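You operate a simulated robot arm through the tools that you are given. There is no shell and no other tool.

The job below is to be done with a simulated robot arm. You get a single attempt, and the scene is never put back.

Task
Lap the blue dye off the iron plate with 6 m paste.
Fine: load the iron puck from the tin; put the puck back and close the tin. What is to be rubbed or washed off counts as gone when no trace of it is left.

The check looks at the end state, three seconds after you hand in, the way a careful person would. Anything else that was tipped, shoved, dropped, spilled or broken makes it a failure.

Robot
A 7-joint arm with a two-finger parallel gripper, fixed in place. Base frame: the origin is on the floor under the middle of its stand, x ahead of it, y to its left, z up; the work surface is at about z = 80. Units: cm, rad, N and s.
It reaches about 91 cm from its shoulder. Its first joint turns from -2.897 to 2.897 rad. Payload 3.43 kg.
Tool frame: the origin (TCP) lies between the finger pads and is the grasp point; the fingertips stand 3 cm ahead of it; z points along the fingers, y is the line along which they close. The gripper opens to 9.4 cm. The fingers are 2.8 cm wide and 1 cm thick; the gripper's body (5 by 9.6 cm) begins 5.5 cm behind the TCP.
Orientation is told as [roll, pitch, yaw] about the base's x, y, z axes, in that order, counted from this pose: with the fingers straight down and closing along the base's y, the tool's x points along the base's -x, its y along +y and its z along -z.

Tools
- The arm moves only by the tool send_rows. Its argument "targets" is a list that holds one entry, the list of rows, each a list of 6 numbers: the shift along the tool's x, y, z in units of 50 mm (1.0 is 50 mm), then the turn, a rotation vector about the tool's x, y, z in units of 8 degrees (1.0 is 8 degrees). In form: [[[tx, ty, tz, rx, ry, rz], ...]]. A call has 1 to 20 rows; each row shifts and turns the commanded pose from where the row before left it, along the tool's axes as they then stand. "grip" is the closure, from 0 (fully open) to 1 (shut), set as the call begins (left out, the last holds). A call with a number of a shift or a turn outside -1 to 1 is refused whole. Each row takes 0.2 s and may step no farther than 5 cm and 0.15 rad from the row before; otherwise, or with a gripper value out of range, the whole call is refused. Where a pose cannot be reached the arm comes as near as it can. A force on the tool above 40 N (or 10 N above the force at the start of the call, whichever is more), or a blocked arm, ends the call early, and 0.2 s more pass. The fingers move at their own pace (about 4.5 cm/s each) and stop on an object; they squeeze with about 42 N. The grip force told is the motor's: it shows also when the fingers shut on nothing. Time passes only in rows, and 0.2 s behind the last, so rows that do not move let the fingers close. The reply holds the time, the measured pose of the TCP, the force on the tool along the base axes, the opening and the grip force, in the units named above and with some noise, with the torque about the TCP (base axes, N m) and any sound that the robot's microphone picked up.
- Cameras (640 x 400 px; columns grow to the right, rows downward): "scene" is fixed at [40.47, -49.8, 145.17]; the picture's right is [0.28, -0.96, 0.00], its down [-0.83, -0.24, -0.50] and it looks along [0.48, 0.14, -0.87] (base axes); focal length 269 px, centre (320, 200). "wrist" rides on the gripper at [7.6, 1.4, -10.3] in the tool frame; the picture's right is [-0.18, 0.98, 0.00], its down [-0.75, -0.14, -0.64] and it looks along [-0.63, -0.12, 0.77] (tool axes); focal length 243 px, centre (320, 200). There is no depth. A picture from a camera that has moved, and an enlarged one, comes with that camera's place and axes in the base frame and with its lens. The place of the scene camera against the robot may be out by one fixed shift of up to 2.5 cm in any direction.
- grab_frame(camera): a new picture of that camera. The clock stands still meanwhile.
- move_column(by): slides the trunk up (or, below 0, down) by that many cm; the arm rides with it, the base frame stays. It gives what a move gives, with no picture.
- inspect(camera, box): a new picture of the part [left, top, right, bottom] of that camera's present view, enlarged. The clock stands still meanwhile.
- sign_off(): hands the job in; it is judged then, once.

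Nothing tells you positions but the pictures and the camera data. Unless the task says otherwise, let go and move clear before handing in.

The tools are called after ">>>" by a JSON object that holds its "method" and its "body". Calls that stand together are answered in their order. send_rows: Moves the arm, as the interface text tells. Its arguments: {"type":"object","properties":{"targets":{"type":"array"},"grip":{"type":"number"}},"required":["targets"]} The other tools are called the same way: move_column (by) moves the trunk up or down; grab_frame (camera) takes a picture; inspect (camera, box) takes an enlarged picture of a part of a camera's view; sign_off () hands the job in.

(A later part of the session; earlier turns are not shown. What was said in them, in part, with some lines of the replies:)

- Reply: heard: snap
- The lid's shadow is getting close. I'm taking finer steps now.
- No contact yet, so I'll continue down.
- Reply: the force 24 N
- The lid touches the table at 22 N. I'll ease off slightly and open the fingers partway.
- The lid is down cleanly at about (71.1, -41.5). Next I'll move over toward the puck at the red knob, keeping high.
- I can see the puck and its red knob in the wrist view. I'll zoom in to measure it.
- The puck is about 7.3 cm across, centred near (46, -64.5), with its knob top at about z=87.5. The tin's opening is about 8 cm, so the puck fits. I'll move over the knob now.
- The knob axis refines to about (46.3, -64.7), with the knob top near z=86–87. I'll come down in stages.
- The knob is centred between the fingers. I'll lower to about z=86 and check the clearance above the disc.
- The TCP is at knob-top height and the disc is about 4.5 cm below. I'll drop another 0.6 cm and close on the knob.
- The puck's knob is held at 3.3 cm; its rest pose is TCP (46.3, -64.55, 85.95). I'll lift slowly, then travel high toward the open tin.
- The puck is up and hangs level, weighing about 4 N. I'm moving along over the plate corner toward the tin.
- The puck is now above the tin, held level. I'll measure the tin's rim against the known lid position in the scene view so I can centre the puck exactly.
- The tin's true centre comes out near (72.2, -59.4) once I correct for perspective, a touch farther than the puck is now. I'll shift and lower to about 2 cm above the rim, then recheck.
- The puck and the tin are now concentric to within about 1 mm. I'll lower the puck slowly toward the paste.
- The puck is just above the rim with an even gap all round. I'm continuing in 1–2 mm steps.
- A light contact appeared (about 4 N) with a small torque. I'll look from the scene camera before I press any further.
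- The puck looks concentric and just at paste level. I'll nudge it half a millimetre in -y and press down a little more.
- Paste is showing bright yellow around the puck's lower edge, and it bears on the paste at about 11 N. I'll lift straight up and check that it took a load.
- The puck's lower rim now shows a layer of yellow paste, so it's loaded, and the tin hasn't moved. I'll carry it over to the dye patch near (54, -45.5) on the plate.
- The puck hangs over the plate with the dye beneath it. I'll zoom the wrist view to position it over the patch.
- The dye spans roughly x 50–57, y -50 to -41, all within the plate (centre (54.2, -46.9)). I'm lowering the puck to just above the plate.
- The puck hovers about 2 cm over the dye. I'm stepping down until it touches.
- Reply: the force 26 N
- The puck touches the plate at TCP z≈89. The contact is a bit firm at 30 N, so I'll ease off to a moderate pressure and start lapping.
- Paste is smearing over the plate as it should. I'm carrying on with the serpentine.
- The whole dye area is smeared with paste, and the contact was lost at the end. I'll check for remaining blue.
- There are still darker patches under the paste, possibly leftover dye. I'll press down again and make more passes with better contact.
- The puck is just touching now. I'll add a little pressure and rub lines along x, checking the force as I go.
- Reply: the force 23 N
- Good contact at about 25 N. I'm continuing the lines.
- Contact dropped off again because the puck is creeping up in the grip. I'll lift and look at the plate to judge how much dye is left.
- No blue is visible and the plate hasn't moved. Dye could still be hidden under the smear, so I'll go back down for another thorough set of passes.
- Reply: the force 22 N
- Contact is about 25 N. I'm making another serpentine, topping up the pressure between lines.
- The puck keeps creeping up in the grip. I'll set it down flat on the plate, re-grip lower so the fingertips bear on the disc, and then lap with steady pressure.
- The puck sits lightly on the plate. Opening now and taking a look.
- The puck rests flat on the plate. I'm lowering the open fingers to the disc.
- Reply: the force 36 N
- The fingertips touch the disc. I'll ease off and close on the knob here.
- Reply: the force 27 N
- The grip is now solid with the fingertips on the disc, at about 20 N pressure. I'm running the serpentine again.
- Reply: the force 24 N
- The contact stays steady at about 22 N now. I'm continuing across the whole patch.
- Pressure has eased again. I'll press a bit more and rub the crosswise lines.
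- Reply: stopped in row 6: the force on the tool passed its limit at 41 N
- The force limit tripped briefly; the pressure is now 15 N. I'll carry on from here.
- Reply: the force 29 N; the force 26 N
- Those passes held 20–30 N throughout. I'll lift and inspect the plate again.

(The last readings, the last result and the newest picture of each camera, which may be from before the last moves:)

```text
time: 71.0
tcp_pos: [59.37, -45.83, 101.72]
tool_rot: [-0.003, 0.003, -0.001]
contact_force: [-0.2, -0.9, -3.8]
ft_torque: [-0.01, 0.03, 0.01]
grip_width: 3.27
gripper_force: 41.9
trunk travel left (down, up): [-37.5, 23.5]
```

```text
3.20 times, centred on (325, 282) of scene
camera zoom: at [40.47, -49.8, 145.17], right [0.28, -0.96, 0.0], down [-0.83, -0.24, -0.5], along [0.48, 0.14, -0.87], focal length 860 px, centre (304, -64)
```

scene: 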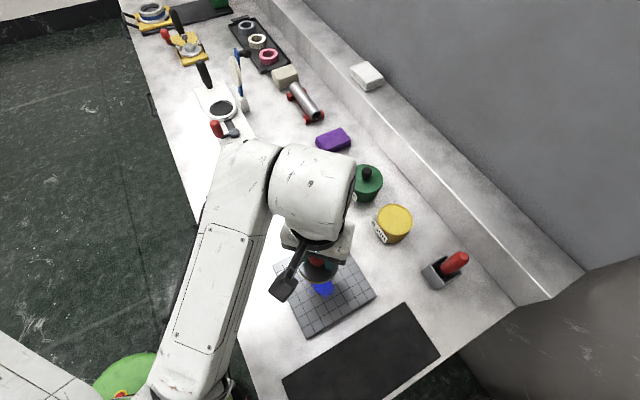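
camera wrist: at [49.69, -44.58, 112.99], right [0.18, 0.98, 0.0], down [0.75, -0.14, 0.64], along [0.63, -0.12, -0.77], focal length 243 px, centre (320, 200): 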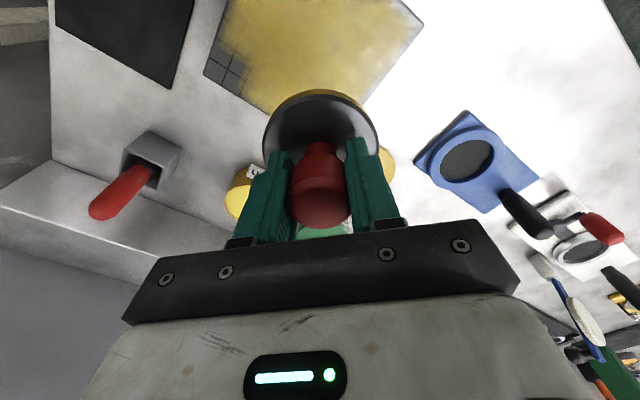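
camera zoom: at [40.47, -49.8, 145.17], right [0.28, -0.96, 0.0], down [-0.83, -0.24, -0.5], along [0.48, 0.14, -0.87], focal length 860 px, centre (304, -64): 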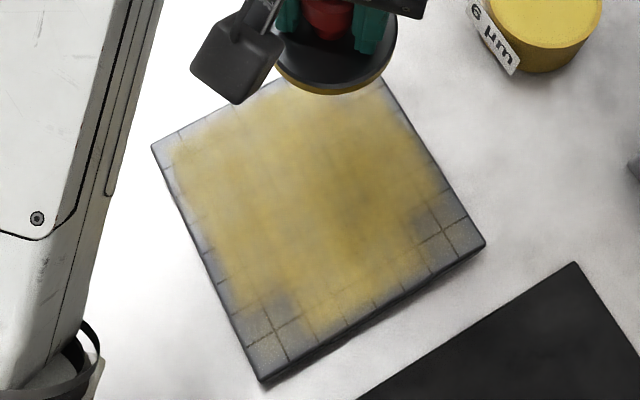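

No blue is visible anywhere. I'll take the closest look at where the dye was.

>>> {"method": "inspect", "body": {"camera": "scene", "box": [295, 255, 355, 305]}}

>>> {"method": "inspect", "body": {"camera": "wrist", "box": [240, 0, 400, 100]}}

```text
8.00 times, centred on (325, 280) of scene
camera zoom: at [40.47, -49.8, 145.17], right [0.28, -0.96, 0.0], down [-0.83, -0.24, -0.5], along [0.48, 0.14, -0.87], focal length 2150 px, centre (280, -440)
```

zoom: 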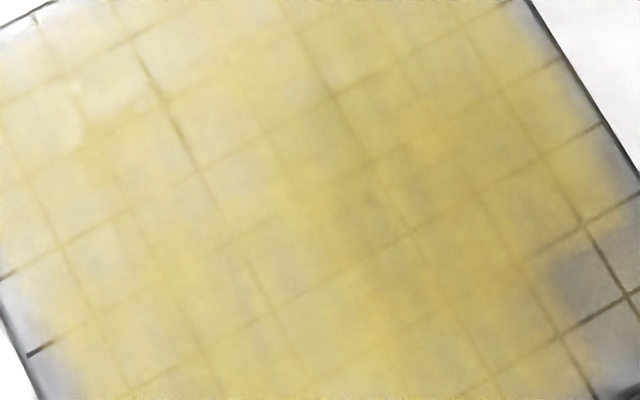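

```text
4.00 times, centred on (320, 50) of wrist
camera zoom: at [51.73, -44.38, 112.09], right [0.18, 0.98, 0.0], down [0.76, -0.14, 0.64], along [0.63, -0.12, -0.77], focal length 970 px, centre (320, 800)
```

zoom: 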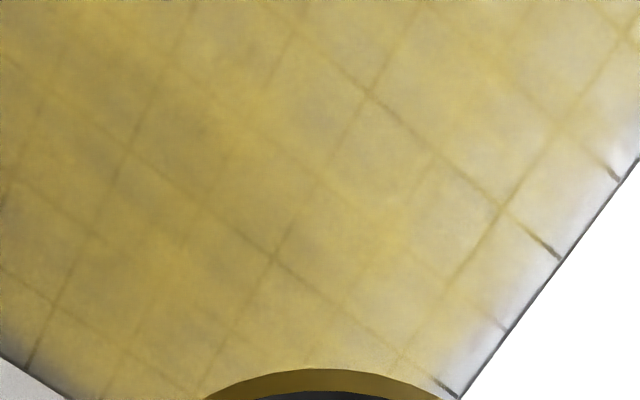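

There's a faint darker fleck near the middle. I'll magnify it further.

>>> {"method": "inspect", "body": {"camera": "scene", "box": [316, 268, 346, 290]}}

```text
16.00 times, centred on (331, 279) of scene
camera zoom: at [40.47, -49.8, 145.17], right [0.28, -0.96, 0.0], down [-0.83, -0.24, -0.5], along [0.48, 0.14, -0.87], focal length 4300 px, centre (144, -1064)
```

zoom: 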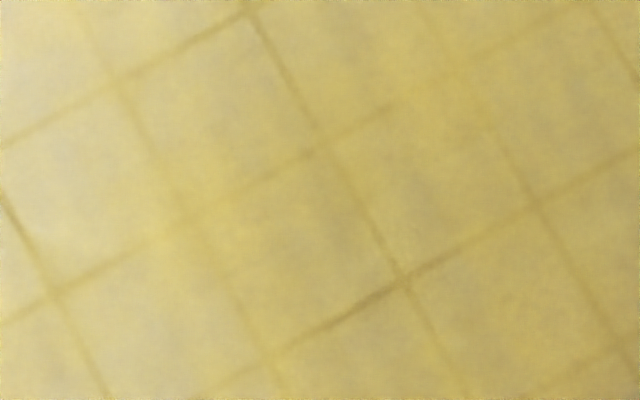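

Those flecks are just grid lines, so the dye is gone. Now I'll carry the puck back above its place on the mat at (46.3, -64.55).

>>> {"method": "send_rows", "body": {"targets": [[[0.3, -0.4, 0, 0, 0, 0], [0.38, -0.55, 0, 0, 0, 0], [0.38, -0.55, 0, 0, 0, 0], [0.39, -0.56, 0, 0, 0, 0], [0.39, -0.56, 0, 0, 0, 0], [0.39, -0.56, 0, 0, 0, 0], [0.38, -0.56, 0, 0, 0, 0], [0, 0, 0, 0, 0, 0]]], "grip": 1}}

>>> {"method": "grab_frame", "body": {"camera": "wrist"}}

>>> {"method": "grab_frame", "body": {"camera": "scene"}}

```text
time: 72.8
tcp_pos: [46.04, -64.93, 102.07]
tool_rot: [-0.002, 0.004, 0.0]
contact_force: [1.0, 0.1, -3.3]
ft_torque: [0.0, 0.0, 0.01]
grip_width: 3.3
gripper_force: 42.0
trunk travel left (down, up): [-37.5, 23.5]
```

```text
taken
camera wrist: at [38.5, -63.32, 112.47], right [0.18, 0.98, 0.0], down [0.76, -0.14, 0.64], along [0.63, -0.12, -0.77], focal length 243 px, centre (320, 200)
```

wrist: 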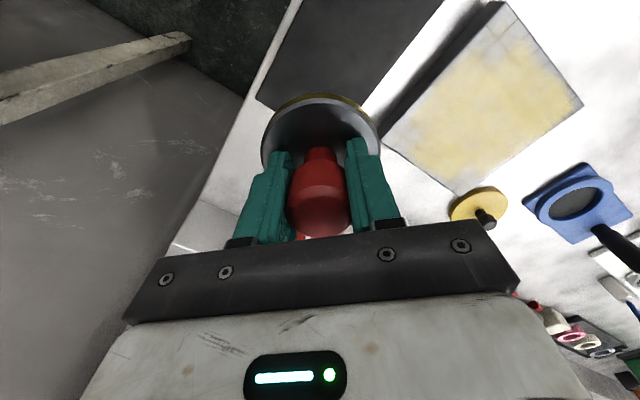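

```text
taken
```

scene: 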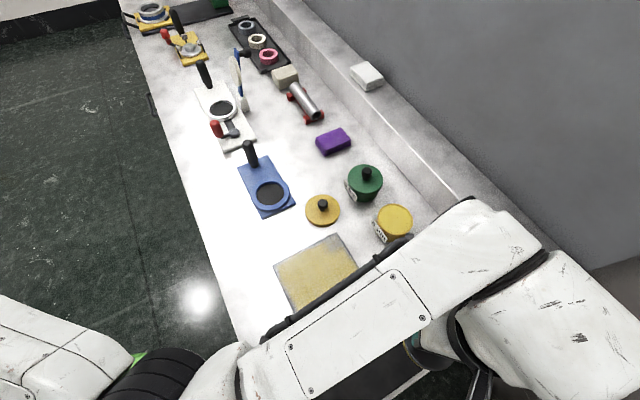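

Everything else is where it was. I'm lowering the puck toward the mat at its old spot.

>>> {"method": "send_rows", "body": {"targets": [[[-0.025, 0.035, 0.5, 0, 0, 0], [-0.025, 0.035, 0.6, 0, 0, 0], [0, 0, 0.6, 0, 0, 0], [0, 0, 0.6, 0, 0, 0], [0, 0, 0.4, 0, 0, 0], [0, 0, 0.3, 0, 0, 0], [0, 0, 0, 0, 0, 0]]], "grip": 1}}

>>> {"method": "grab_frame", "body": {"camera": "wrist"}}

```text
time: 74.4
tcp_pos: [46.34, -64.19, 86.92]
tool_rot: [-0.004, 0.002, -0.001]
contact_force: [-0.1, 0.1, -3.9]
ft_torque: [0.0, 0.01, 0.0]
grip_width: 3.29
gripper_force: 41.7
trunk travel left (down, up): [-37.5, 23.5]
```

```text
taken
camera wrist: at [38.85, -62.64, 97.26], right [0.18, 0.98, 0.0], down [0.76, -0.14, 0.64], along [0.63, -0.12, -0.77], focal length 243 px, centre (320, 200)
```

wrist: 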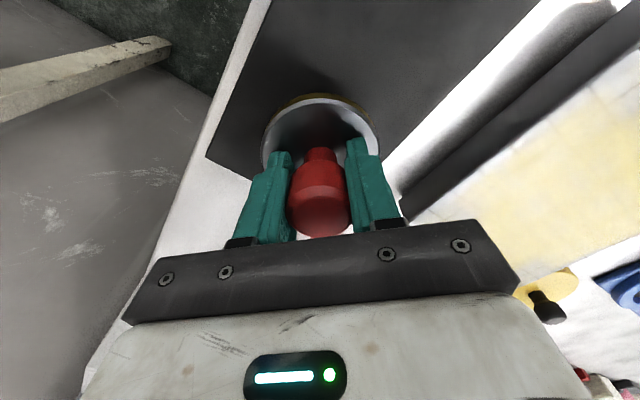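

The puck is close above the mat. I'll correct y slightly and step down to contact.

>>> {"method": "send_rows", "body": {"targets": [[[0, -0.06, 0.08, 0, 0, 0], [0, 0, 0.08, 0, 0, 0], [0, 0, 0.06, 0, 0, 0], [0, 0, 0.06, 0, 0, 0], [0, 0, 0, 0, 0, 0]]], "grip": 1}}

```text
time: 75.6
tcp_pos: [46.42, -64.71, 85.49]
tool_rot: [-0.001, 0.003, -0.003]
contact_force: [-0.5, -0.5, -4.2]
ft_torque: [0.04, 0.02, -0.02]
grip_width: 3.25
gripper_force: 42.1
trunk travel left (down, up): [-37.5, 23.5]
```

>>> {"method": "send_rows", "body": {"targets": [[[0, 0, 0.04, 0, 0, 0], [0, 0, 0.04, 0, 0, 0], [0, 0, 0.03, 0, 0, 0], [0, 0, 0, 0, 0, 0]]], "grip": 1}}

```text
time: 76.6
tcp_pos: [46.28, -64.55, 84.9]
tool_rot: [-0.002, 0.004, 0.0]
contact_force: [-0.4, 0.2, -3.8]
ft_torque: [0.0, 0.02, 0.02]
grip_width: 3.25
gripper_force: 41.8
trunk travel left (down, up): [-37.5, 23.5]
```

>>> {"method": "send_rows", "body": {"targets": [[[0, 0, 0.03, 0, 0, 0], [0, 0, 0.02, 0, 0, 0], [0, 0, 0, 0, 0, 0]]], "grip": 1}}

>>> {"method": "grab_frame", "body": {"camera": "wrist"}}

```text
time: 77.4
tcp_pos: [46.28, -64.58, 84.87]
tool_rot: [-0.002, 0.005, 0.0]
contact_force: [-0.7, 1.4, 2.6]
ft_torque: [0.26, -0.05, 0.05]
grip_width: 3.26
gripper_force: 42.1
trunk travel left (down, up): [-37.5, 23.5]
```

```text
taken
camera wrist: at [38.81, -63.06, 95.17], right [0.18, 0.98, 0.0], down [0.76, -0.14, 0.64], along [0.63, -0.12, -0.77], focal length 243 px, centre (320, 200)
```

wrist: 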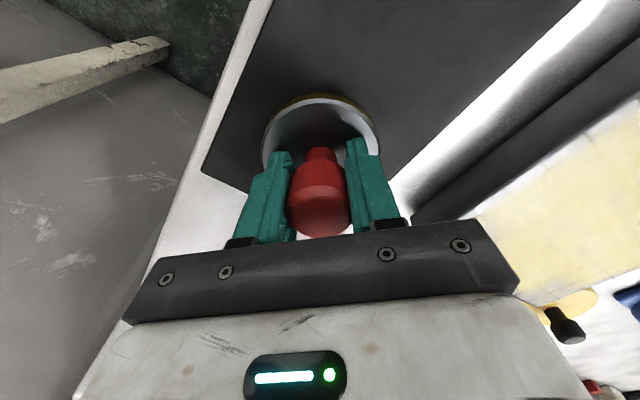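

The puck touches the mat lightly at its original place. I'm opening the fingers and rising straight up.

>>> {"method": "send_rows", "body": {"targets": [[[0, 0, 0, 0, 0, 0], [0, 0, 0, 0, 0, 0], [0, 0, 0, 0, 0, 0], [0, 0, 0, 0, 0, 0], [0, 0, 0, 0, 0, 0]]], "grip": 0.38}}

>>> {"method": "grab_frame", "body": {"camera": "wrist"}}

```text
time: 78.6
tcp_pos: [46.45, -64.79, 84.78]
tool_rot: [-0.004, 0.003, -0.003]
contact_force: [-0.2, -1.7, 6.0]
ft_torque: [0.15, -0.03, 0.01]
grip_width: 5.7
gripper_force: 0.0
trunk travel left (down, up): [-37.5, 23.5]
```

```text
taken
camera wrist: at [38.8, -63.06, 95.17], right [0.18, 0.98, 0.0], down [0.76, -0.14, 0.64], along [0.63, -0.12, -0.77], focal length 243 px, centre (320, 200)
```

wrist: 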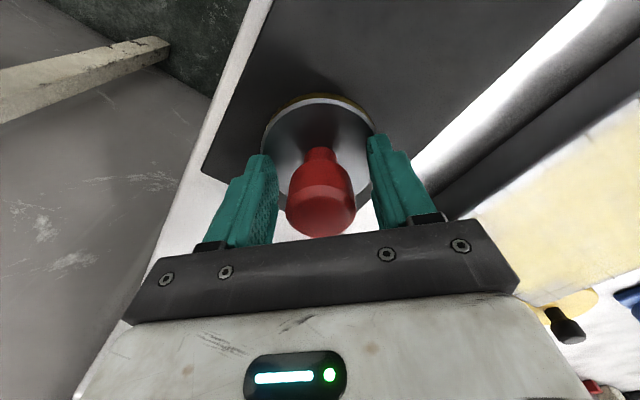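

The fingers are clear of the knob. Rising now.

>>> {"method": "send_rows", "body": {"targets": [[[0, 0, -0.1, 0, 0, 0], [0, 0, -0.3, 0, 0, 0], [0, 0, -0.6, 0, 0, 0], [0, 0, -0.8, 0, 0, 0], [0, 0, -0.9, 0, 0, 0], [0, 0, -0.9, 0, 0, 0], [0, 0, 0, 0, 0, 0]]], "grip": 0.38}}

>>> {"method": "grab_frame", "body": {"camera": "wrist"}}

```text
time: 80.2
tcp_pos: [46.41, -64.67, 102.91]
tool_rot: [-0.001, 0.003, -0.002]
contact_force: [-0.1, 0.6, 0.3]
ft_torque: [0.03, -0.01, 0.02]
grip_width: 5.84
gripper_force: 0.0
trunk travel left (down, up): [-37.5, 23.5]
```

```text
taken
camera wrist: at [38.86, -63.11, 113.29], right [0.19, 0.98, 0.0], down [0.76, -0.14, 0.64], along [0.63, -0.12, -0.77], focal length 243 px, centre (320, 200)
```

wrist: 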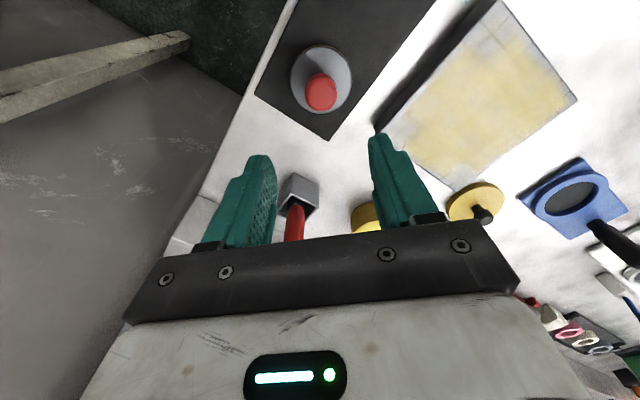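

The puck is back on the mat. Now I'll go over to the lid at (71.05, -41.43).

>>> {"method": "send_rows", "body": {"targets": [[[-0.4, 0.4, 0, 0, 0, 0], [-0.55, 0.52, 0, 0, 0, 0], [-0.55, 0.52, 0, 0, 0, 0], [-0.57, 0.54, 0, 0, 0, 0], [-0.57, 0.54, 0, 0, 0, 0], [-0.57, 0.54, 0.1, 0, 0, 0], [-0.57, 0.54, 0.2, 0, 0, 0], [-0.57, 0.53, 0.2, 0, 0, 0], [-0.58, 0.52, 0.2, 0, 0, 0], [0, 0, 0, 0, 0, 0]]], "grip": 0.38}}

>>> {"method": "grab_frame", "body": {"camera": "wrist"}}

>>> {"method": "grab_frame", "body": {"camera": "scene"}}

```text
time: 82.4
tcp_pos: [70.92, -41.19, 98.95]
tool_rot: [-0.001, 0.002, -0.002]
contact_force: [0.4, -0.3, 1.1]
ft_torque: [-0.02, 0.01, 0.0]
grip_width: 5.83
gripper_force: 0.0
trunk travel left (down, up): [-37.5, 23.5]
```

```text
taken
camera wrist: at [63.38, -39.73, 109.33], right [0.19, 0.98, 0.0], down [0.76, -0.14, 0.64], along [0.63, -0.12, -0.77], focal length 243 px, centre (320, 200)
```

wrist: 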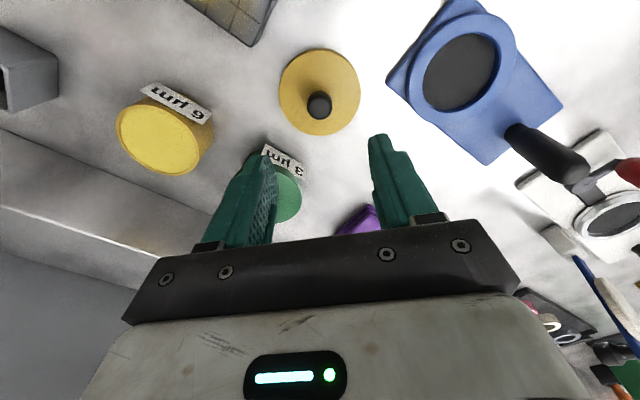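

```text
taken
```

scene: 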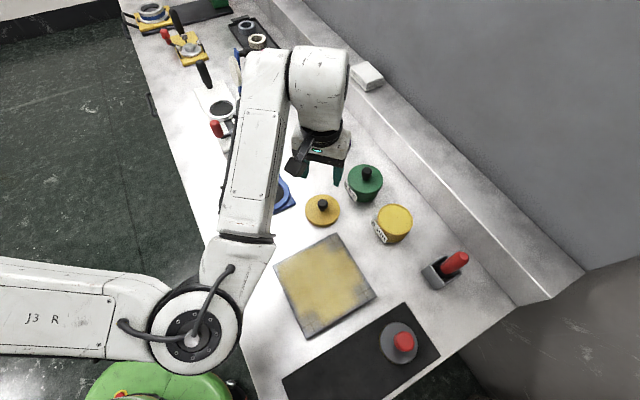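

The lid is where I left it and the tin hasn't moved. I'll take another reading to average out the noise before descending.

>>> {"method": "send_rows", "body": {"targets": [[[0, -0.04, 0.5, 0, 0, 0], [0, 0, 0.5, 0, 0, 0], [0, 0, 0, 0, 0, 0]]], "grip": 0.38}}

>>> {"method": "send_rows", "body": {"targets": [[[0, 0, 0, 0, 0, 0]]], "grip": 0.38}}

>>> {"method": "send_rows", "body": {"targets": [[[0, 0, 0, 0, 0, 0]]], "grip": 0.38}}

>>> {"method": "inspect", "body": {"camera": "wrist", "box": [230, 60, 410, 200]}}

```text
time: 83.2
tcp_pos: [70.86, -41.53, 93.93]
tool_rot: [-0.002, 0.003, -0.001]
contact_force: [0.5, 0.4, -0.2]
ft_torque: [0.01, 0.03, 0.0]
grip_width: 5.86
gripper_force: 0.0
trunk travel left (down, up): [-37.5, 23.5]
```

```text
time: 83.6
tcp_pos: [70.78, -41.38, 93.85]
tool_rot: [-0.003, 0.003, 0.0]
contact_force: [0.7, 0.4, 0.5]
ft_torque: [0.01, -0.03, 0.04]
grip_width: 5.84
gripper_force: 0.1
trunk travel left (down, up): [-37.5, 23.5]
```

```text
time: 84.0
tcp_pos: [70.78, -41.53, 94.02]
tool_rot: [0.0, 0.002, 0.0]
contact_force: [0.7, 0.1, 0.0]
ft_torque: [0.01, 0.02, 0.01]
grip_width: 5.83
gripper_force: 0.1
trunk travel left (down, up): [-37.5, 23.5]
```

```text
2.86 times, centred on (320, 130) of wrist
camera zoom: at [63.24, -39.96, 104.34], right [0.18, 0.98, 0.0], down [0.76, -0.14, 0.64], along [0.63, -0.12, -0.77], focal length 693 px, centre (320, 400)
```

zoom: 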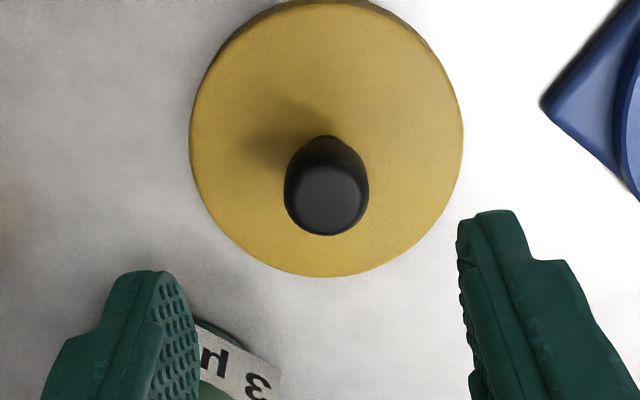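

The average TCP is (70.8, -41.48, 93.9) and the lid centre is about (71.7, -41.4). I'll shift 0.7 cm forward, lower, and grip the knob.

>>> {"method": "send_rows", "body": {"targets": [[[-0.14, 0.01, 0.3, 0, 0, 0], [0, 0, 0.5, 0, 0, 0], [0, 0, 0.5, 0, 0, 0], [0, 0, 0.3, 0, 0, 0], [0, 0, 0.12, 0, 0, 0], [0, 0, 0, 0, 0, 0]]], "grip": 0.38}}

>>> {"method": "inspect", "body": {"camera": "wrist", "box": [230, 60, 410, 220]}}

```text
time: 85.4
tcp_pos: [71.76, -41.34, 85.46]
tool_rot: [-0.001, 0.004, -0.003]
contact_force: [0.6, 0.1, 0.7]
ft_torque: [0.0, 0.01, 0.05]
grip_width: 5.85
gripper_force: 0.1
trunk travel left (down, up): [-37.5, 23.5]
```

```text
2.50 times, centred on (320, 140) of wrist
camera zoom: at [64.1, -39.95, 95.89], right [0.19, 0.98, 0.0], down [0.76, -0.14, 0.64], along [0.63, -0.12, -0.77], focal length 606 px, centre (320, 350)
```

zoom: 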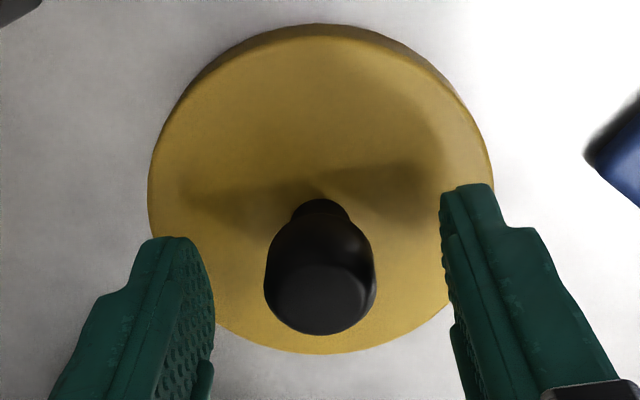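

The knob sits between the fingers. Closing on it.

>>> {"method": "send_rows", "body": {"targets": [[[0, 0, 0, 0, 0, 0], [0, 0, 0, 0, 0, 0], [0, 0, 0, 0, 0, 0], [0, 0, 0, 0, 0, 0], [0, 0, 0, 0, 0, 0]]], "grip": 1}}

>>> {"method": "send_rows", "body": {"targets": [[[0, 0, 0, 0, 0, 0]]], "grip": 1}}

>>> {"method": "send_rows", "body": {"targets": [[[0, 0, 0, 0, 0, 0]]], "grip": 1}}

>>> {"method": "inspect", "body": {"camera": "wrist", "box": [230, 60, 410, 220]}}

```text
time: 86.6
tcp_pos: [71.68, -41.45, 85.46]
tool_rot: [-0.002, 0.003, -0.001]
contact_force: [0.3, -0.4, -0.4]
ft_torque: [-0.03, -0.04, -0.03]
grip_width: 2.37
gripper_force: 41.7
trunk travel left (down, up): [-37.5, 23.5]
```

```text
time: 87.0
tcp_pos: [71.63, -41.51, 85.55]
tool_rot: [-0.001, 0.002, -0.003]
contact_force: [-0.5, 1.1, 0.7]
ft_torque: [0.0, 0.03, -0.02]
grip_width: 2.39
gripper_force: 41.9
trunk travel left (down, up): [-37.5, 23.5]
```

```text
time: 87.4
tcp_pos: [71.71, -41.52, 85.46]
tool_rot: [0.0, 0.003, -0.001]
contact_force: [0.6, 0.1, -0.2]
ft_torque: [0.03, 0.03, -0.01]
grip_width: 2.37
gripper_force: 42.5
trunk travel left (down, up): [-37.5, 23.5]
```

```text
2.50 times, centred on (320, 140) of wrist
camera zoom: at [64.1, -39.95, 95.9], right [0.18, 0.98, 0.0], down [0.76, -0.14, 0.64], along [0.63, -0.12, -0.77], focal length 606 px, centre (320, 350)
```

zoom: 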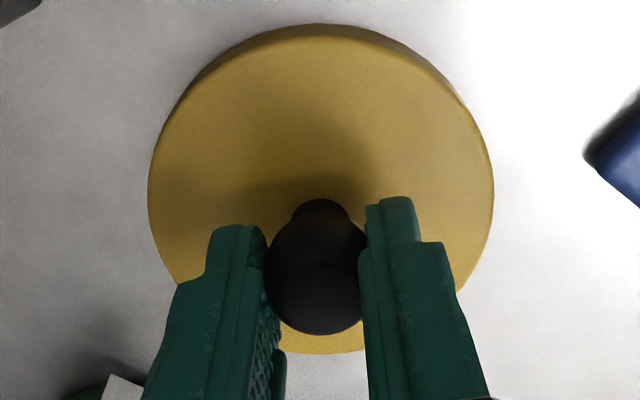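

The lid knob is gripped. Lifting it, then moving +0.5 cm in x and -17.9 cm in y to sit over the tin.

>>> {"method": "send_rows", "body": {"targets": [[[0, 0, -0.1, 0, 0, 0], [0, 0, -0.3, 0, 0, 0], [0, 0, -0.6, 0, 0, 0], [0, 0, -0.8, 0, 0, 0], [0, 0, -0.8, 0, 0, 0], [0, 0, -0.3, 0, 0, 0], [-0.05, -0.45, 0, 0, 0, 0], [-0.05, -0.6, 0, 0, 0, 0], [0, -0.65, 0, 0, 0, 0], [0, -0.65, 0, 0, 0, 0], [0, -0.65, 0, 0, 0, 0], [0, -0.376, 0, 0, 0, 0], [0, -0.2, 0, 0, 0, 0], [0, 0, 0, 0, 0, 0]]], "grip": 1}}

>>> {"method": "send_rows", "body": {"targets": [[[0, 0, 0, 0, 0, 0]]], "grip": 1}}

>>> {"method": "inspect", "body": {"camera": "wrist", "box": [230, 20, 410, 180]}}

>>> {"method": "inspect", "body": {"camera": "scene", "box": [350, 160, 450, 260]}}

```text
time: 90.4
tcp_pos: [71.98, -59.48, 100.12]
tool_rot: [-0.002, 0.005, -0.001]
contact_force: [0.5, 0.3, -0.2]
ft_torque: [-0.01, 0.0, -0.04]
grip_width: 2.36
gripper_force: 42.1
trunk travel left (down, up): [-37.5, 23.5]
```

```text
time: 90.8
tcp_pos: [72.04, -59.45, 99.97]
tool_rot: [-0.001, 0.005, -0.001]
contact_force: [-0.4, 0.8, 0.0]
ft_torque: [0.02, -0.02, -0.03]
grip_width: 2.39
gripper_force: 41.9
trunk travel left (down, up): [-37.5, 23.5]
```

```text
2.50 times, centred on (320, 100) of wrist
camera zoom: at [64.49, -57.93, 110.38], right [0.18, 0.98, 0.0], down [0.76, -0.14, 0.64], along [0.63, -0.12, -0.77], focal length 606 px, centre (320, 450)
```

zoom: 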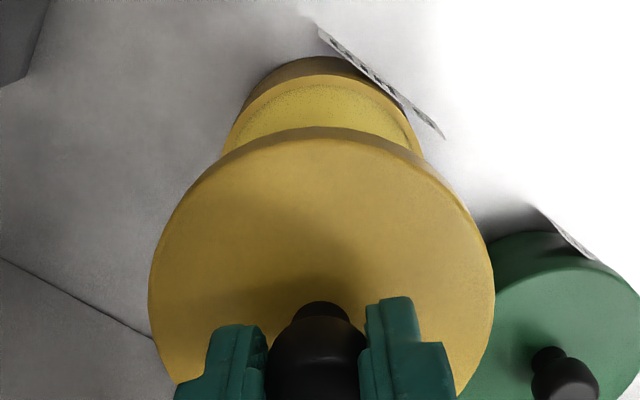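

```text
4.00 times, centred on (400, 210) of scene
camera zoom: at [40.47, -49.8, 145.17], right [0.28, -0.96, 0.0], down [-0.83, -0.24, -0.5], along [0.48, 0.14, -0.87], focal length 1075 px, centre (0, 160)
```

zoom: 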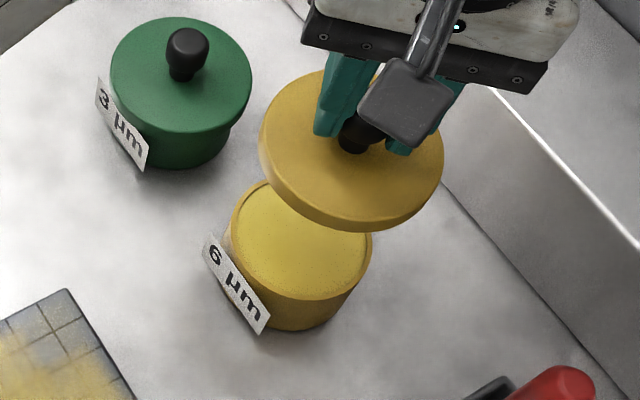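

The lid hovers over the tin, about 1 mm off in x and y. I'll correct that, level the tool, and lower to about 2 cm above the rim.

>>> {"method": "send_rows", "body": {"targets": [[[-0.03, 0.022, 0.2, -0.01, -0.03, 0], [0, 0, 0.4, 0, 0, 0], [0, 0, 0.5, 0, 0, 0], [0, 0, 0.4, 0, 0, 0], [0, 0, 0, 0, 0, 0]]], "grip": 1}}

>>> {"method": "send_rows", "body": {"targets": [[[0, 0, 0, 0, 0, 0]]], "grip": 1}}

>>> {"method": "inspect", "body": {"camera": "wrist", "box": [230, 50, 410, 190]}}

>>> {"method": "inspect", "body": {"camera": "scene", "box": [350, 160, 450, 260]}}

```text
time: 92.0
tcp_pos: [72.48, -59.23, 92.4]
tool_rot: [0.0, -0.004, 0.0]
contact_force: [0.2, 0.5, -1.0]
ft_torque: [0.01, -0.02, -0.02]
grip_width: 2.38
gripper_force: 41.9
trunk travel left (down, up): [-37.5, 23.5]
```

```text
time: 92.4
tcp_pos: [72.46, -59.11, 92.58]
tool_rot: [0.001, -0.001, 0.0]
contact_force: [0.6, 0.1, -0.8]
ft_torque: [0.02, -0.01, 0.0]
grip_width: 2.38
gripper_force: 41.8
trunk travel left (down, up): [-37.5, 23.5]
```

```text
2.86 times, centred on (320, 120) of wrist
camera zoom: at [64.79, -57.67, 102.8], right [0.18, 0.98, 0.0], down [0.75, -0.14, 0.64], along [0.63, -0.12, -0.77], focal length 693 px, centre (320, 429)
```

zoom: 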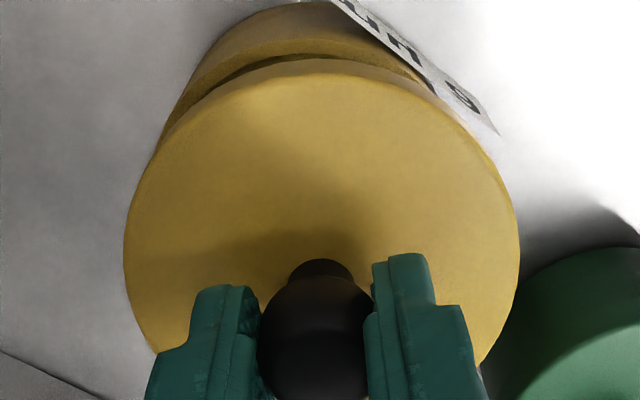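

```text
4.00 times, centred on (400, 210) of scene
camera zoom: at [40.47, -49.8, 145.17], right [0.28, -0.96, 0.0], down [-0.83, -0.24, -0.5], along [0.48, 0.14, -0.87], focal length 1075 px, centre (0, 160)
```

zoom: 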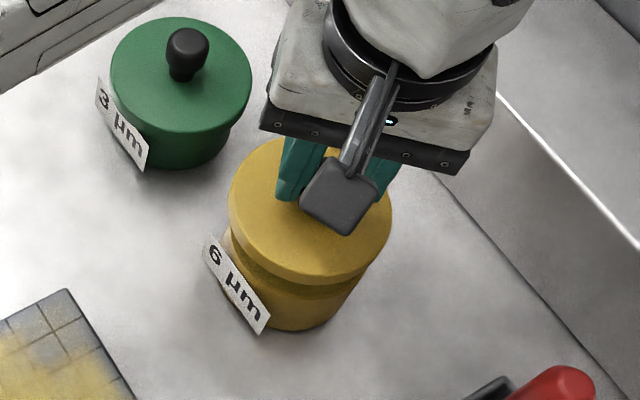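

The lid sits slightly too far in +x (about 2 mm) judging by the pose and both views. I'll correct that and look closely again.

>>> {"method": "send_rows", "body": {"targets": [[[0.045, -0.012, 0.1, 0, 0, 0], [0, 0, 0.1, 0, 0, 0], [0, 0, 0, 0, 0, 0]]], "grip": 1}}

>>> {"method": "send_rows", "body": {"targets": [[[0, 0, 0, 0, 0, 0]]], "grip": 1}}

>>> {"method": "send_rows", "body": {"targets": [[[0, 0, 0, 0, 0, 0]]], "grip": 1}}

>>> {"method": "inspect", "body": {"camera": "wrist", "box": [230, 40, 410, 180]}}

>>> {"method": "inspect", "body": {"camera": "scene", "box": [370, 185, 430, 245]}}

```text
time: 93.2
tcp_pos: [72.22, -59.4, 91.58]
tool_rot: [0.0, -0.002, 0.0]
contact_force: [0.2, 0.1, 0.1]
ft_torque: [0.03, 0.02, 0.01]
grip_width: 2.38
gripper_force: 42.4
trunk travel left (down, up): [-37.5, 23.5]
```

```text
time: 93.6
tcp_pos: [72.14, -59.25, 91.59]
tool_rot: [0.0, -0.003, 0.0]
contact_force: [0.3, 0.3, -0.3]
ft_torque: [0.01, 0.0, 0.02]
grip_width: 2.35
gripper_force: 41.9
trunk travel left (down, up): [-37.5, 23.5]
```

```text
time: 94.0
tcp_pos: [72.26, -59.36, 91.53]
tool_rot: [0.001, -0.001, 0.001]
contact_force: [0.4, 0.8, -0.7]
ft_torque: [0.0, 0.05, -0.03]
grip_width: 2.38
gripper_force: 42.8
trunk travel left (down, up): [-37.5, 23.5]
```

```text
2.86 times, centred on (320, 110) of wrist
camera zoom: at [64.63, -57.78, 101.89], right [0.18, 0.98, 0.0], down [0.75, -0.14, 0.64], along [0.63, -0.12, -0.77], focal length 693 px, centre (320, 457)
```

zoom: 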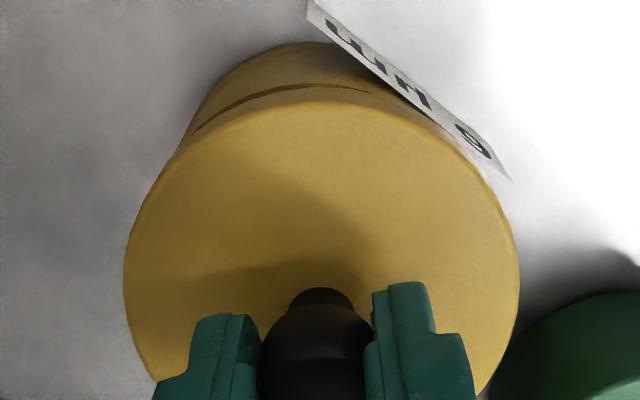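

```text
6.67 times, centred on (400, 215) of scene
camera zoom: at [40.47, -49.8, 145.17], right [0.28, -0.96, 0.0], down [-0.83, -0.24, -0.5], along [0.48, 0.14, -0.87], focal length 1792 px, centre (-213, 100)
```

zoom: 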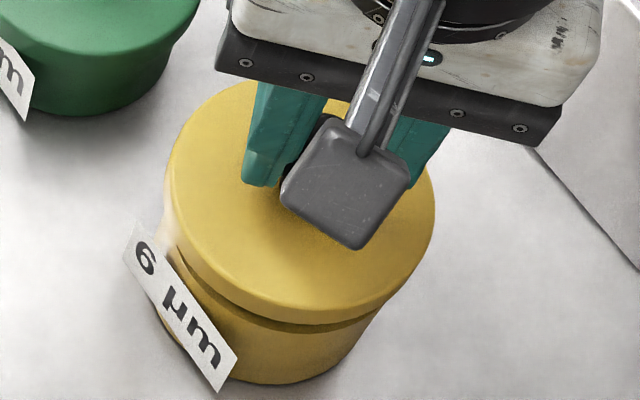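

The pose averages (72.21, -59.34), which is on target. I'm lowering the last stretch in small steps.

>>> {"method": "send_rows", "body": {"targets": [[[0, 0, 0.08, 0, 0, 0], [0, 0, 0.08, 0, 0, 0], [0, 0, 0.04, 0, 0, 0], [0, 0, 0, 0, 0, 0]]], "grip": 1}}

>>> {"method": "inspect", "body": {"camera": "scene", "box": [370, 185, 430, 245]}}

```text
time: 95.0
tcp_pos: [72.14, -59.21, 90.61]
tool_rot: [0.0, -0.002, 0.0]
contact_force: [0.6, 0.4, -0.3]
ft_torque: [0.02, -0.01, -0.02]
grip_width: 2.4
gripper_force: 42.2
trunk travel left (down, up): [-37.5, 23.5]
```

```text
6.67 times, centred on (400, 215) of scene
camera zoom: at [40.47, -49.8, 145.17], right [0.28, -0.96, 0.0], down [-0.83, -0.24, -0.5], along [0.48, 0.14, -0.87], focal length 1792 px, centre (-213, 100)
```

zoom: 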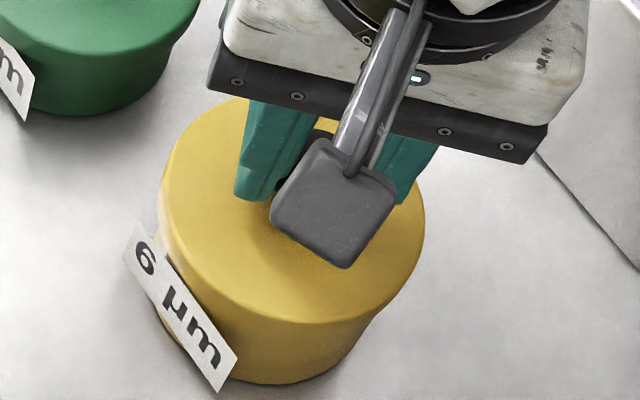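

The lid is just above the rim and looks well centred. I'll step down further.

>>> {"method": "send_rows", "body": {"targets": [[[0, 0, 0.04, 0, 0, 0], [0, 0, 0.04, 0, 0, 0], [0, 0, 0, 0, 0, 0]]], "grip": 1}}

```text
time: 95.8
tcp_pos: [72.15, -59.2, 90.23]
tool_rot: [-0.004, -0.001, -0.001]
contact_force: [-1.1, 2.2, 9.1]
ft_torque: [-0.15, 0.23, 0.0]
grip_width: 2.39
gripper_force: 41.9
trunk travel left (down, up): [-37.5, 23.5]
```

There's a light contact at z=90.2, perhaps slightly early. I'll look before going on.

>>> {"method": "inspect", "body": {"camera": "scene", "box": [370, 185, 430, 245]}}

>>> {"method": "inspect", "body": {"camera": "wrist", "box": [230, 40, 410, 180]}}

```text
6.67 times, centred on (400, 215) of scene
camera zoom: at [40.47, -49.8, 145.17], right [0.28, -0.96, 0.0], down [-0.83, -0.24, -0.5], along [0.48, 0.14, -0.87], focal length 1792 px, centre (-213, 100)
```

zoom: 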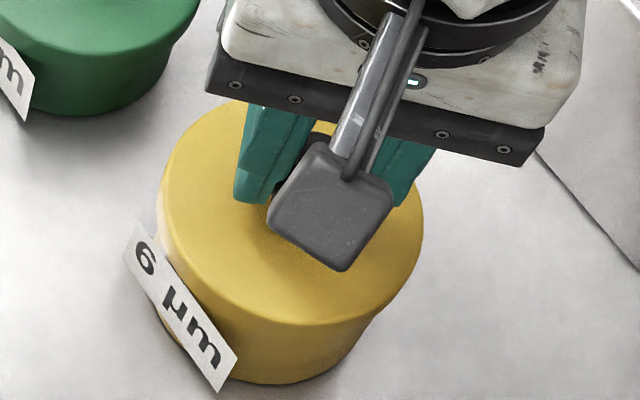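

```text
2.86 times, centred on (320, 110) of wrist
camera zoom: at [64.62, -57.75, 100.61], right [0.18, 0.98, 0.0], down [0.75, -0.14, 0.64], along [0.63, -0.12, -0.77], focal length 693 px, centre (320, 457)
```

zoom: 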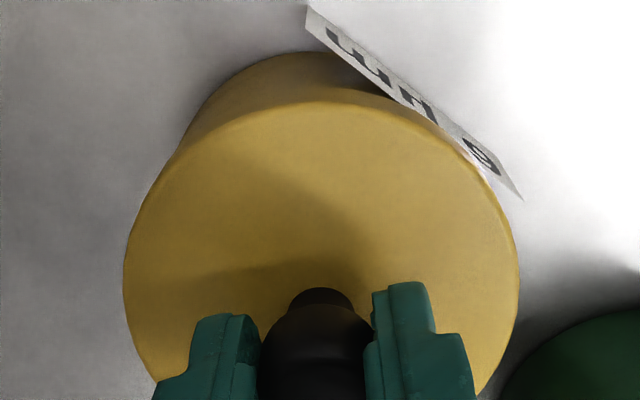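

The contact torque suggests the lid is touching first on the -x/-y side. I'll lift a hair, shift about 1 mm in -y and a little in -x, and lower again.

>>> {"method": "send_rows", "body": {"targets": [[[0, 0, -0.04, 0, 0, 0], [0.012, -0.02, 0, 0, 0, 0], [0, 0, 0.04, 0, 0, 0], [0, 0, 0.02, 0, 0, 0], [0, 0, 0, 0, 0, 0]]], "grip": 1}}

>>> {"method": "send_rows", "body": {"targets": [[[0, 0, 0, 0, 0, 0]]], "grip": 1}}

```text
time: 97.0
tcp_pos: [72.09, -59.49, 89.89]
tool_rot: [0.0, -0.001, -0.002]
contact_force: [0.3, 0.0, -0.7]
ft_torque: [-0.04, 0.02, 0.02]
grip_width: 2.37
gripper_force: 42.2
trunk travel left (down, up): [-37.5, 23.5]
```

```text
time: 97.4
tcp_pos: [72.08, -59.3, 90.13]
tool_rot: [0.0, -0.003, 0.0]
contact_force: [-0.1, 0.0, 0.0]
ft_torque: [-0.02, -0.01, 0.01]
grip_width: 2.38
gripper_force: 41.7
trunk travel left (down, up): [-37.5, 23.5]
```

Now there's no contact at a lower height, so the lid skirt has slipped past the rim. I'll continue down until it seats.

>>> {"method": "send_rows", "body": {"targets": [[[0, 0, 0.02, 0, 0, 0], [0, 0, 0.02, 0, 0, 0], [0, 0, 0, 0, 0, 0]]], "grip": 1}}

>>> {"method": "send_rows", "body": {"targets": [[[0, 0, 0, 0, 0, 0]]], "grip": 1}}

```text
time: 98.2
tcp_pos: [72.05, -59.45, 89.79]
tool_rot: [0.0, -0.002, 0.001]
contact_force: [0.2, 0.6, 0.2]
ft_torque: [-0.01, 0.0, 0.03]
grip_width: 2.38
gripper_force: 42.0
trunk travel left (down, up): [-37.5, 23.5]
```

```text
time: 98.6
tcp_pos: [72.11, -59.41, 89.87]
tool_rot: [0.0, -0.002, -0.001]
contact_force: [-0.4, -0.6, -0.5]
ft_torque: [0.0, -0.02, -0.02]
grip_width: 2.39
gripper_force: 42.4
trunk travel left (down, up): [-37.5, 23.5]
```

>>> {"method": "send_rows", "body": {"targets": [[[0, 0, 0.02, 0, 0, 0], [0, 0, 0.02, 0, 0, 0], [0, 0, 0, 0, 0, 0]]], "grip": 1}}

>>> {"method": "inspect", "body": {"camera": "scene", "box": [370, 185, 430, 245]}}

```text
time: 99.4
tcp_pos: [72.1, -59.37, 89.57]
tool_rot: [0.0, -0.002, -0.002]
contact_force: [0.5, 0.0, -0.4]
ft_torque: [-0.04, 0.03, 0.0]
grip_width: 2.37
gripper_force: 42.9
trunk travel left (down, up): [-37.5, 23.5]
```

```text
6.67 times, centred on (400, 215) of scene
camera zoom: at [40.47, -49.8, 145.17], right [0.28, -0.96, 0.0], down [-0.83, -0.24, -0.5], along [0.48, 0.14, -0.87], focal length 1792 px, centre (-213, 100)
```

zoom: 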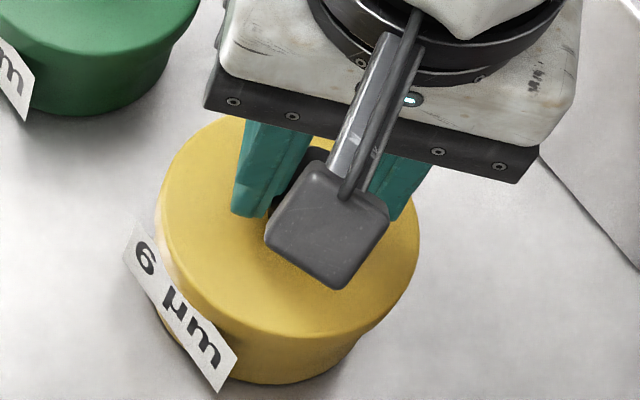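

Still no force. I'll continue down gently until it bears.

>>> {"method": "send_rows", "body": {"targets": [[[0, 0, 0.02, 0, 0, 0], [0, 0, 0.02, 0, 0, 0], [0, 0, 0, 0, 0, 0]]], "grip": 1}}

>>> {"method": "send_rows", "body": {"targets": [[[0, 0, 0, 0, 0, 0]]], "grip": 1}}

```text
time: 100.2
tcp_pos: [72.05, -59.4, 89.66]
tool_rot: [-0.005, -0.001, -0.003]
contact_force: [-4.9, -0.1, 13.3]
ft_torque: [0.06, 0.9, 0.02]
grip_width: 2.4
gripper_force: 42.2
trunk travel left (down, up): [-37.5, 23.5]
heard: snap
```

```text
time: 100.6
tcp_pos: [71.94, -59.32, 89.64]
tool_rot: [-0.002, -0.002, -0.001]
contact_force: [-6.9, -1.6, 18.1]
ft_torque: [0.06, 0.72, -0.01]
grip_width: 2.37
gripper_force: 41.8
trunk travel left (down, up): [-37.5, 23.5]
```

I heard the lid snap closed, with a seating force of about 18 N at z=89.65. I'll ease the pressure, open the fingers and rise.

>>> {"method": "send_rows", "body": {"targets": [[[0, 0, -0.02, 0, 0, 0], [0, 0, 0, 0, 0, 0]]], "grip": 1}}

>>> {"method": "send_rows", "body": {"targets": [[[0, 0, 0, 0, 0, 0], [0, 0, 0, 0, 0, 0], [0, 0, 0, 0, 0, 0], [0, 0, 0, 0, 0, 0]]], "grip": 0.4}}

>>> {"method": "send_rows", "body": {"targets": [[[0, 0, -0.1, 0, 0, 0], [0, 0, -0.3, 0, 0, 0], [0, 0, -0.6, 0, 0, 0], [0, 0, -0.8, 0, 0, 0], [0, 0, -0.8, 0, 0, 0], [0, 0, 0, 0, 0, 0]]], "grip": 0.4}}

>>> {"method": "inspect", "body": {"camera": "scene", "box": [350, 160, 450, 260]}}

>>> {"method": "grab_frame", "body": {"camera": "wrist"}}

```text
time: 101.2
tcp_pos: [71.94, -59.35, 89.71]
tool_rot: [-0.001, -0.001, -0.003]
contact_force: [-8.8, -5.6, 17.8]
ft_torque: [-0.09, 0.36, 0.03]
grip_width: 2.39
gripper_force: 41.9
trunk travel left (down, up): [-37.5, 23.5]
```

```text
time: 102.2
tcp_pos: [72.16, -59.21, 89.56]
tool_rot: [0.001, 0.0, -0.001]
contact_force: [0.2, 0.0, 0.1]
ft_torque: [0.01, -0.01, 0.05]
grip_width: 5.66
gripper_force: 0.1
trunk travel left (down, up): [-37.5, 23.5]
```

```text
time: 103.6
tcp_pos: [72.08, -59.61, 102.5]
tool_rot: [0.0, -0.003, 0.0]
contact_force: [1.0, 0.9, -0.3]
ft_torque: [0.0, 0.01, -0.01]
grip_width: 5.66
gripper_force: 0.0
trunk travel left (down, up): [-37.5, 23.5]
```

```text
4.00 times, centred on (400, 210) of scene
camera zoom: at [40.47, -49.8, 145.17], right [0.28, -0.96, 0.0], down [-0.83, -0.24, -0.5], along [0.48, 0.14, -0.87], focal length 1075 px, centre (0, 160)
```

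zoom: 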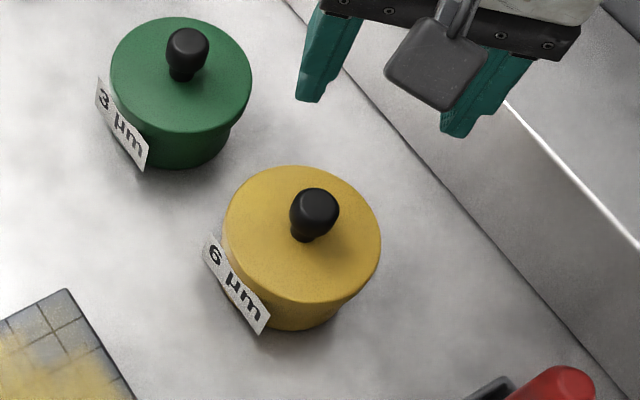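

```text
taken
camera wrist: at [64.43, -58.1, 112.84], right [0.18, 0.98, 0.0], down [0.75, -0.14, 0.64], along [0.63, -0.12, -0.77], focal length 243 px, centre (320, 200)
```

wrist: 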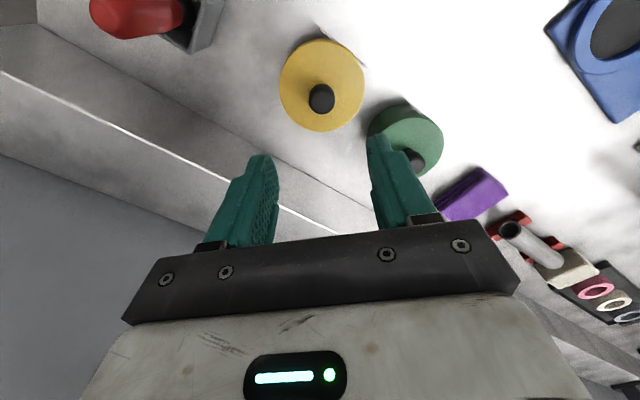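

The yellow tin is closed and matches the green one. I'll move the arm clear and do a final check of the plate, puck and tin.

>>> {"method": "send_rows", "body": {"targets": [[[0.2, 0.3, -0.5, 0, 0, 0], [0.2, 0.6, -0.5, 0, 0, 0], [0.2, 0.7, -0.4, 0, 0, 0], [0.2, 0.8, -0.3, 0, 0, 0], [0.2, 0.8, -0.3, 0, 0, 0], [0.2, 0.8, -0.3, 0, 0, 0], [0.2, 0.8, -0.2, 0, 0, 0], [0.2, 0.8, 0, 0, 0, 0], [0, 0.6, 0, 0, 0, 0], [0, 0, 0, 0, 0, 0]]], "grip": 0.4}}

>>> {"method": "grab_frame", "body": {"camera": "scene"}}

>>> {"method": "inspect", "body": {"camera": "scene", "box": [260, 220, 390, 345]}}

>>> {"method": "inspect", "body": {"camera": "scene", "box": [260, 220, 460, 400]}}

>>> {"method": "grab_frame", "body": {"camera": "wrist"}}

```text
time: 105.8
tcp_pos: [71.15, -58.16, 105.16]
tool_rot: [0.002, -0.002, 0.001]
contact_force: [-0.6, 0.0, -0.3]
ft_torque: [-0.06, -0.02, 0.02]
grip_width: 5.64
gripper_force: 0.1
out of reach, approached as far as the arm can: row 2, 3, 4, 5, 6, 7, 8, 9
trunk travel left (down, up): [-37.5, 23.5]
```

```text
taken
```

scene: 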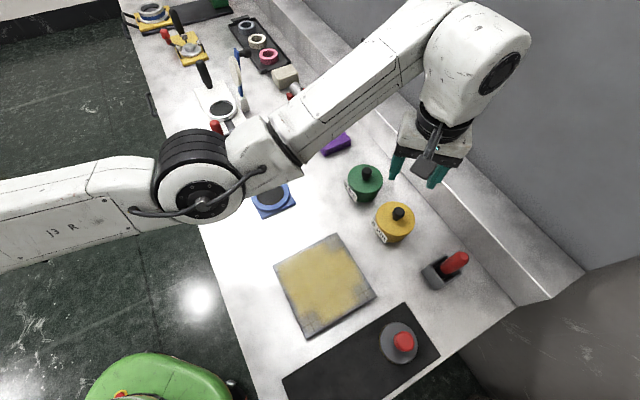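

```text
3.20 times, centred on (325, 282) of scene
camera zoom: at [40.47, -49.8, 145.17], right [0.28, -0.96, 0.0], down [-0.83, -0.24, -0.5], along [0.48, 0.14, -0.87], focal length 860 px, centre (304, -64)
```

zoom: 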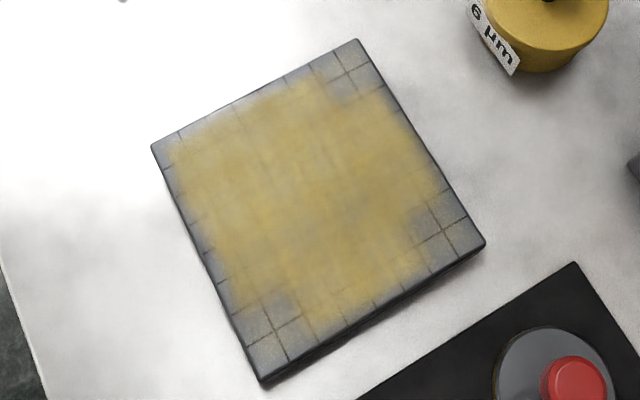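

```text
2.22 times, centred on (360, 310) of scene
camera zoom: at [40.47, -49.8, 145.17], right [0.28, -0.96, 0.0], down [-0.83, -0.24, -0.5], along [0.48, 0.14, -0.87], focal length 597 px, centre (231, -44)
```

zoom: 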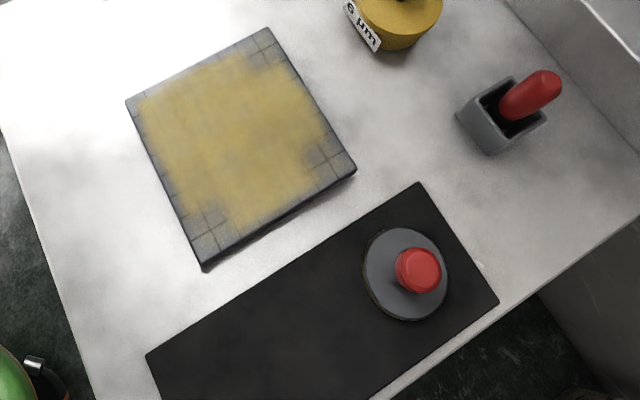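

```text
taken
camera wrist: at [63.44, -56.63, 115.44], right [0.18, 0.98, 0.0], down [0.75, -0.14, 0.64], along [0.63, -0.12, -0.77], focal length 243 px, centre (320, 200)
```

wrist: 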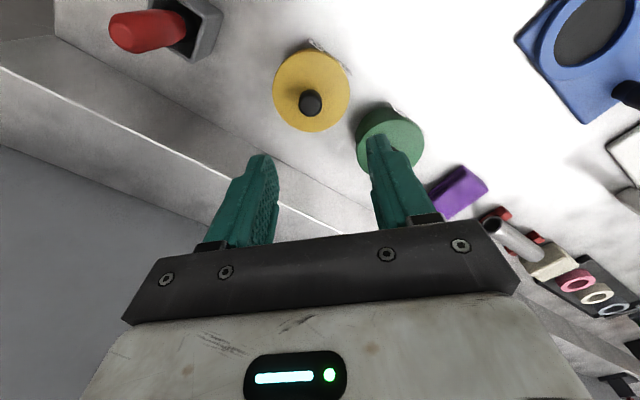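

The puck, tin, plate and everything else are in place, and the gripper is empty and clear. I'll double check the bluish-grey patches at the plate's edges to be sure they're bare iron.

>>> {"method": "inspect", "body": {"camera": "scene", "box": [340, 265, 380, 300]}}

>>> {"method": "inspect", "body": {"camera": "scene", "box": [295, 260, 345, 300]}}

>>> {"method": "inspect", "body": {"camera": "scene", "box": [290, 295, 330, 330]}}

>>> {"method": "inspect", "body": {"camera": "scene", "box": [370, 190, 430, 250]}}

```text
11.43 times, centred on (360, 282) of scene
camera zoom: at [40.47, -49.8, 145.17], right [0.28, -0.96, 0.0], down [-0.83, -0.24, -0.5], along [0.48, 0.14, -0.87], focal length 3072 px, centre (-137, -743)
```

zoom: 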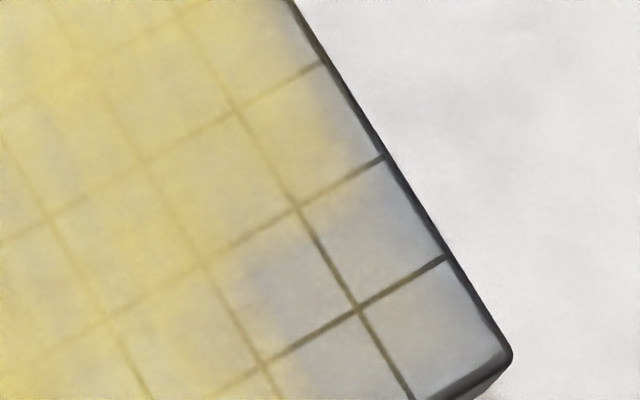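

```text
10.00 times, centred on (320, 280) of scene
camera zoom: at [40.47, -49.8, 145.17], right [0.28, -0.96, 0.0], down [-0.83, -0.24, -0.5], along [0.48, 0.14, -0.87], focal length 2688 px, centre (320, -600)
```

zoom: 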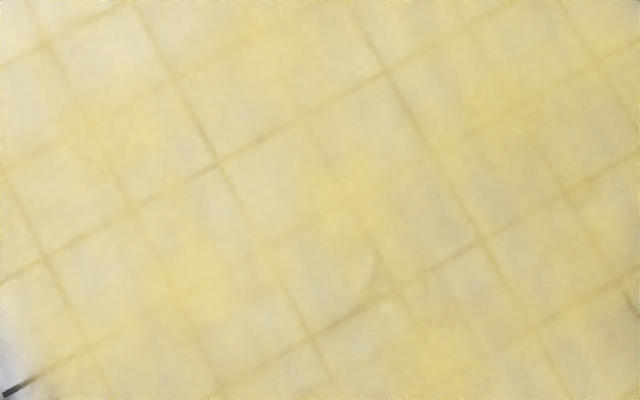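

```text
11.43 times, centred on (310, 312) of scene
camera zoom: at [40.47, -49.8, 145.17], right [0.28, -0.96, 0.0], down [-0.83, -0.24, -0.5], along [0.48, 0.14, -0.87], focal length 3072 px, centre (434, -1086)
```

zoom: 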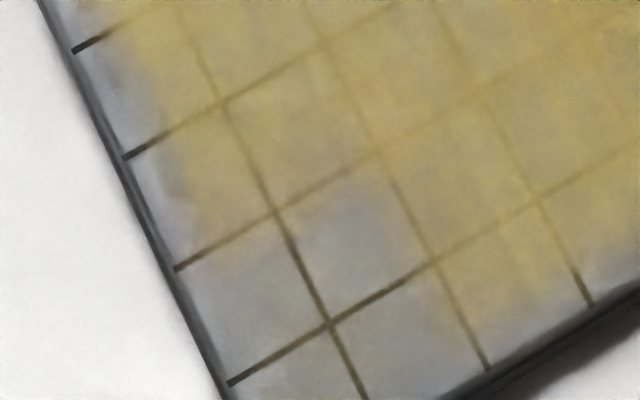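

```text
6.67 times, centred on (400, 220) of scene
camera zoom: at [40.47, -49.8, 145.17], right [0.28, -0.96, 0.0], down [-0.83, -0.24, -0.5], along [0.48, 0.14, -0.87], focal length 1792 px, centre (-213, 67)
```

zoom: 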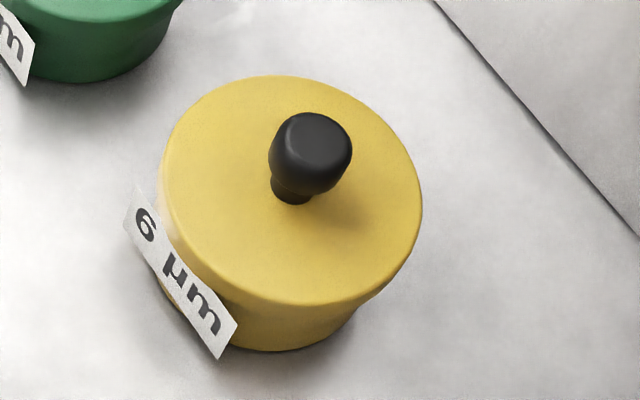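

No trace of blue remains; the grey patches are bare iron. The puck is back on its mat, the 6 µm tin is snapped shut, and the gripper is open and clear, so I'm handing in.

>>> {"method": "sign_off", "body": {}}

```text
The job is handed in.
```

The blue dye is lapped off the iron plate, and I have handed the job in. I loaded the puck from the yellow 6 µm tin, and close-up pictures afterwards showed no trace of blue.

- **Plate:** it stayed where it was. It still carries a thin smear of yellow paste over most of its face, because the task did not ask for it to be wiped.
- **Puck:** it is back on the black mat, within about 3 mm of where it started, with some paste on its underside.
- **Tin:** the lid is back on. It snapped shut as I pressed it down, and the tin did not move.
- **Everything else:** nothing else on the bench looked shifted or tipped in the final pictures.

My last move, to take the arm well away, was out of reach. The arm stayed about 12 cm above the closed tin, open and touching nothing.
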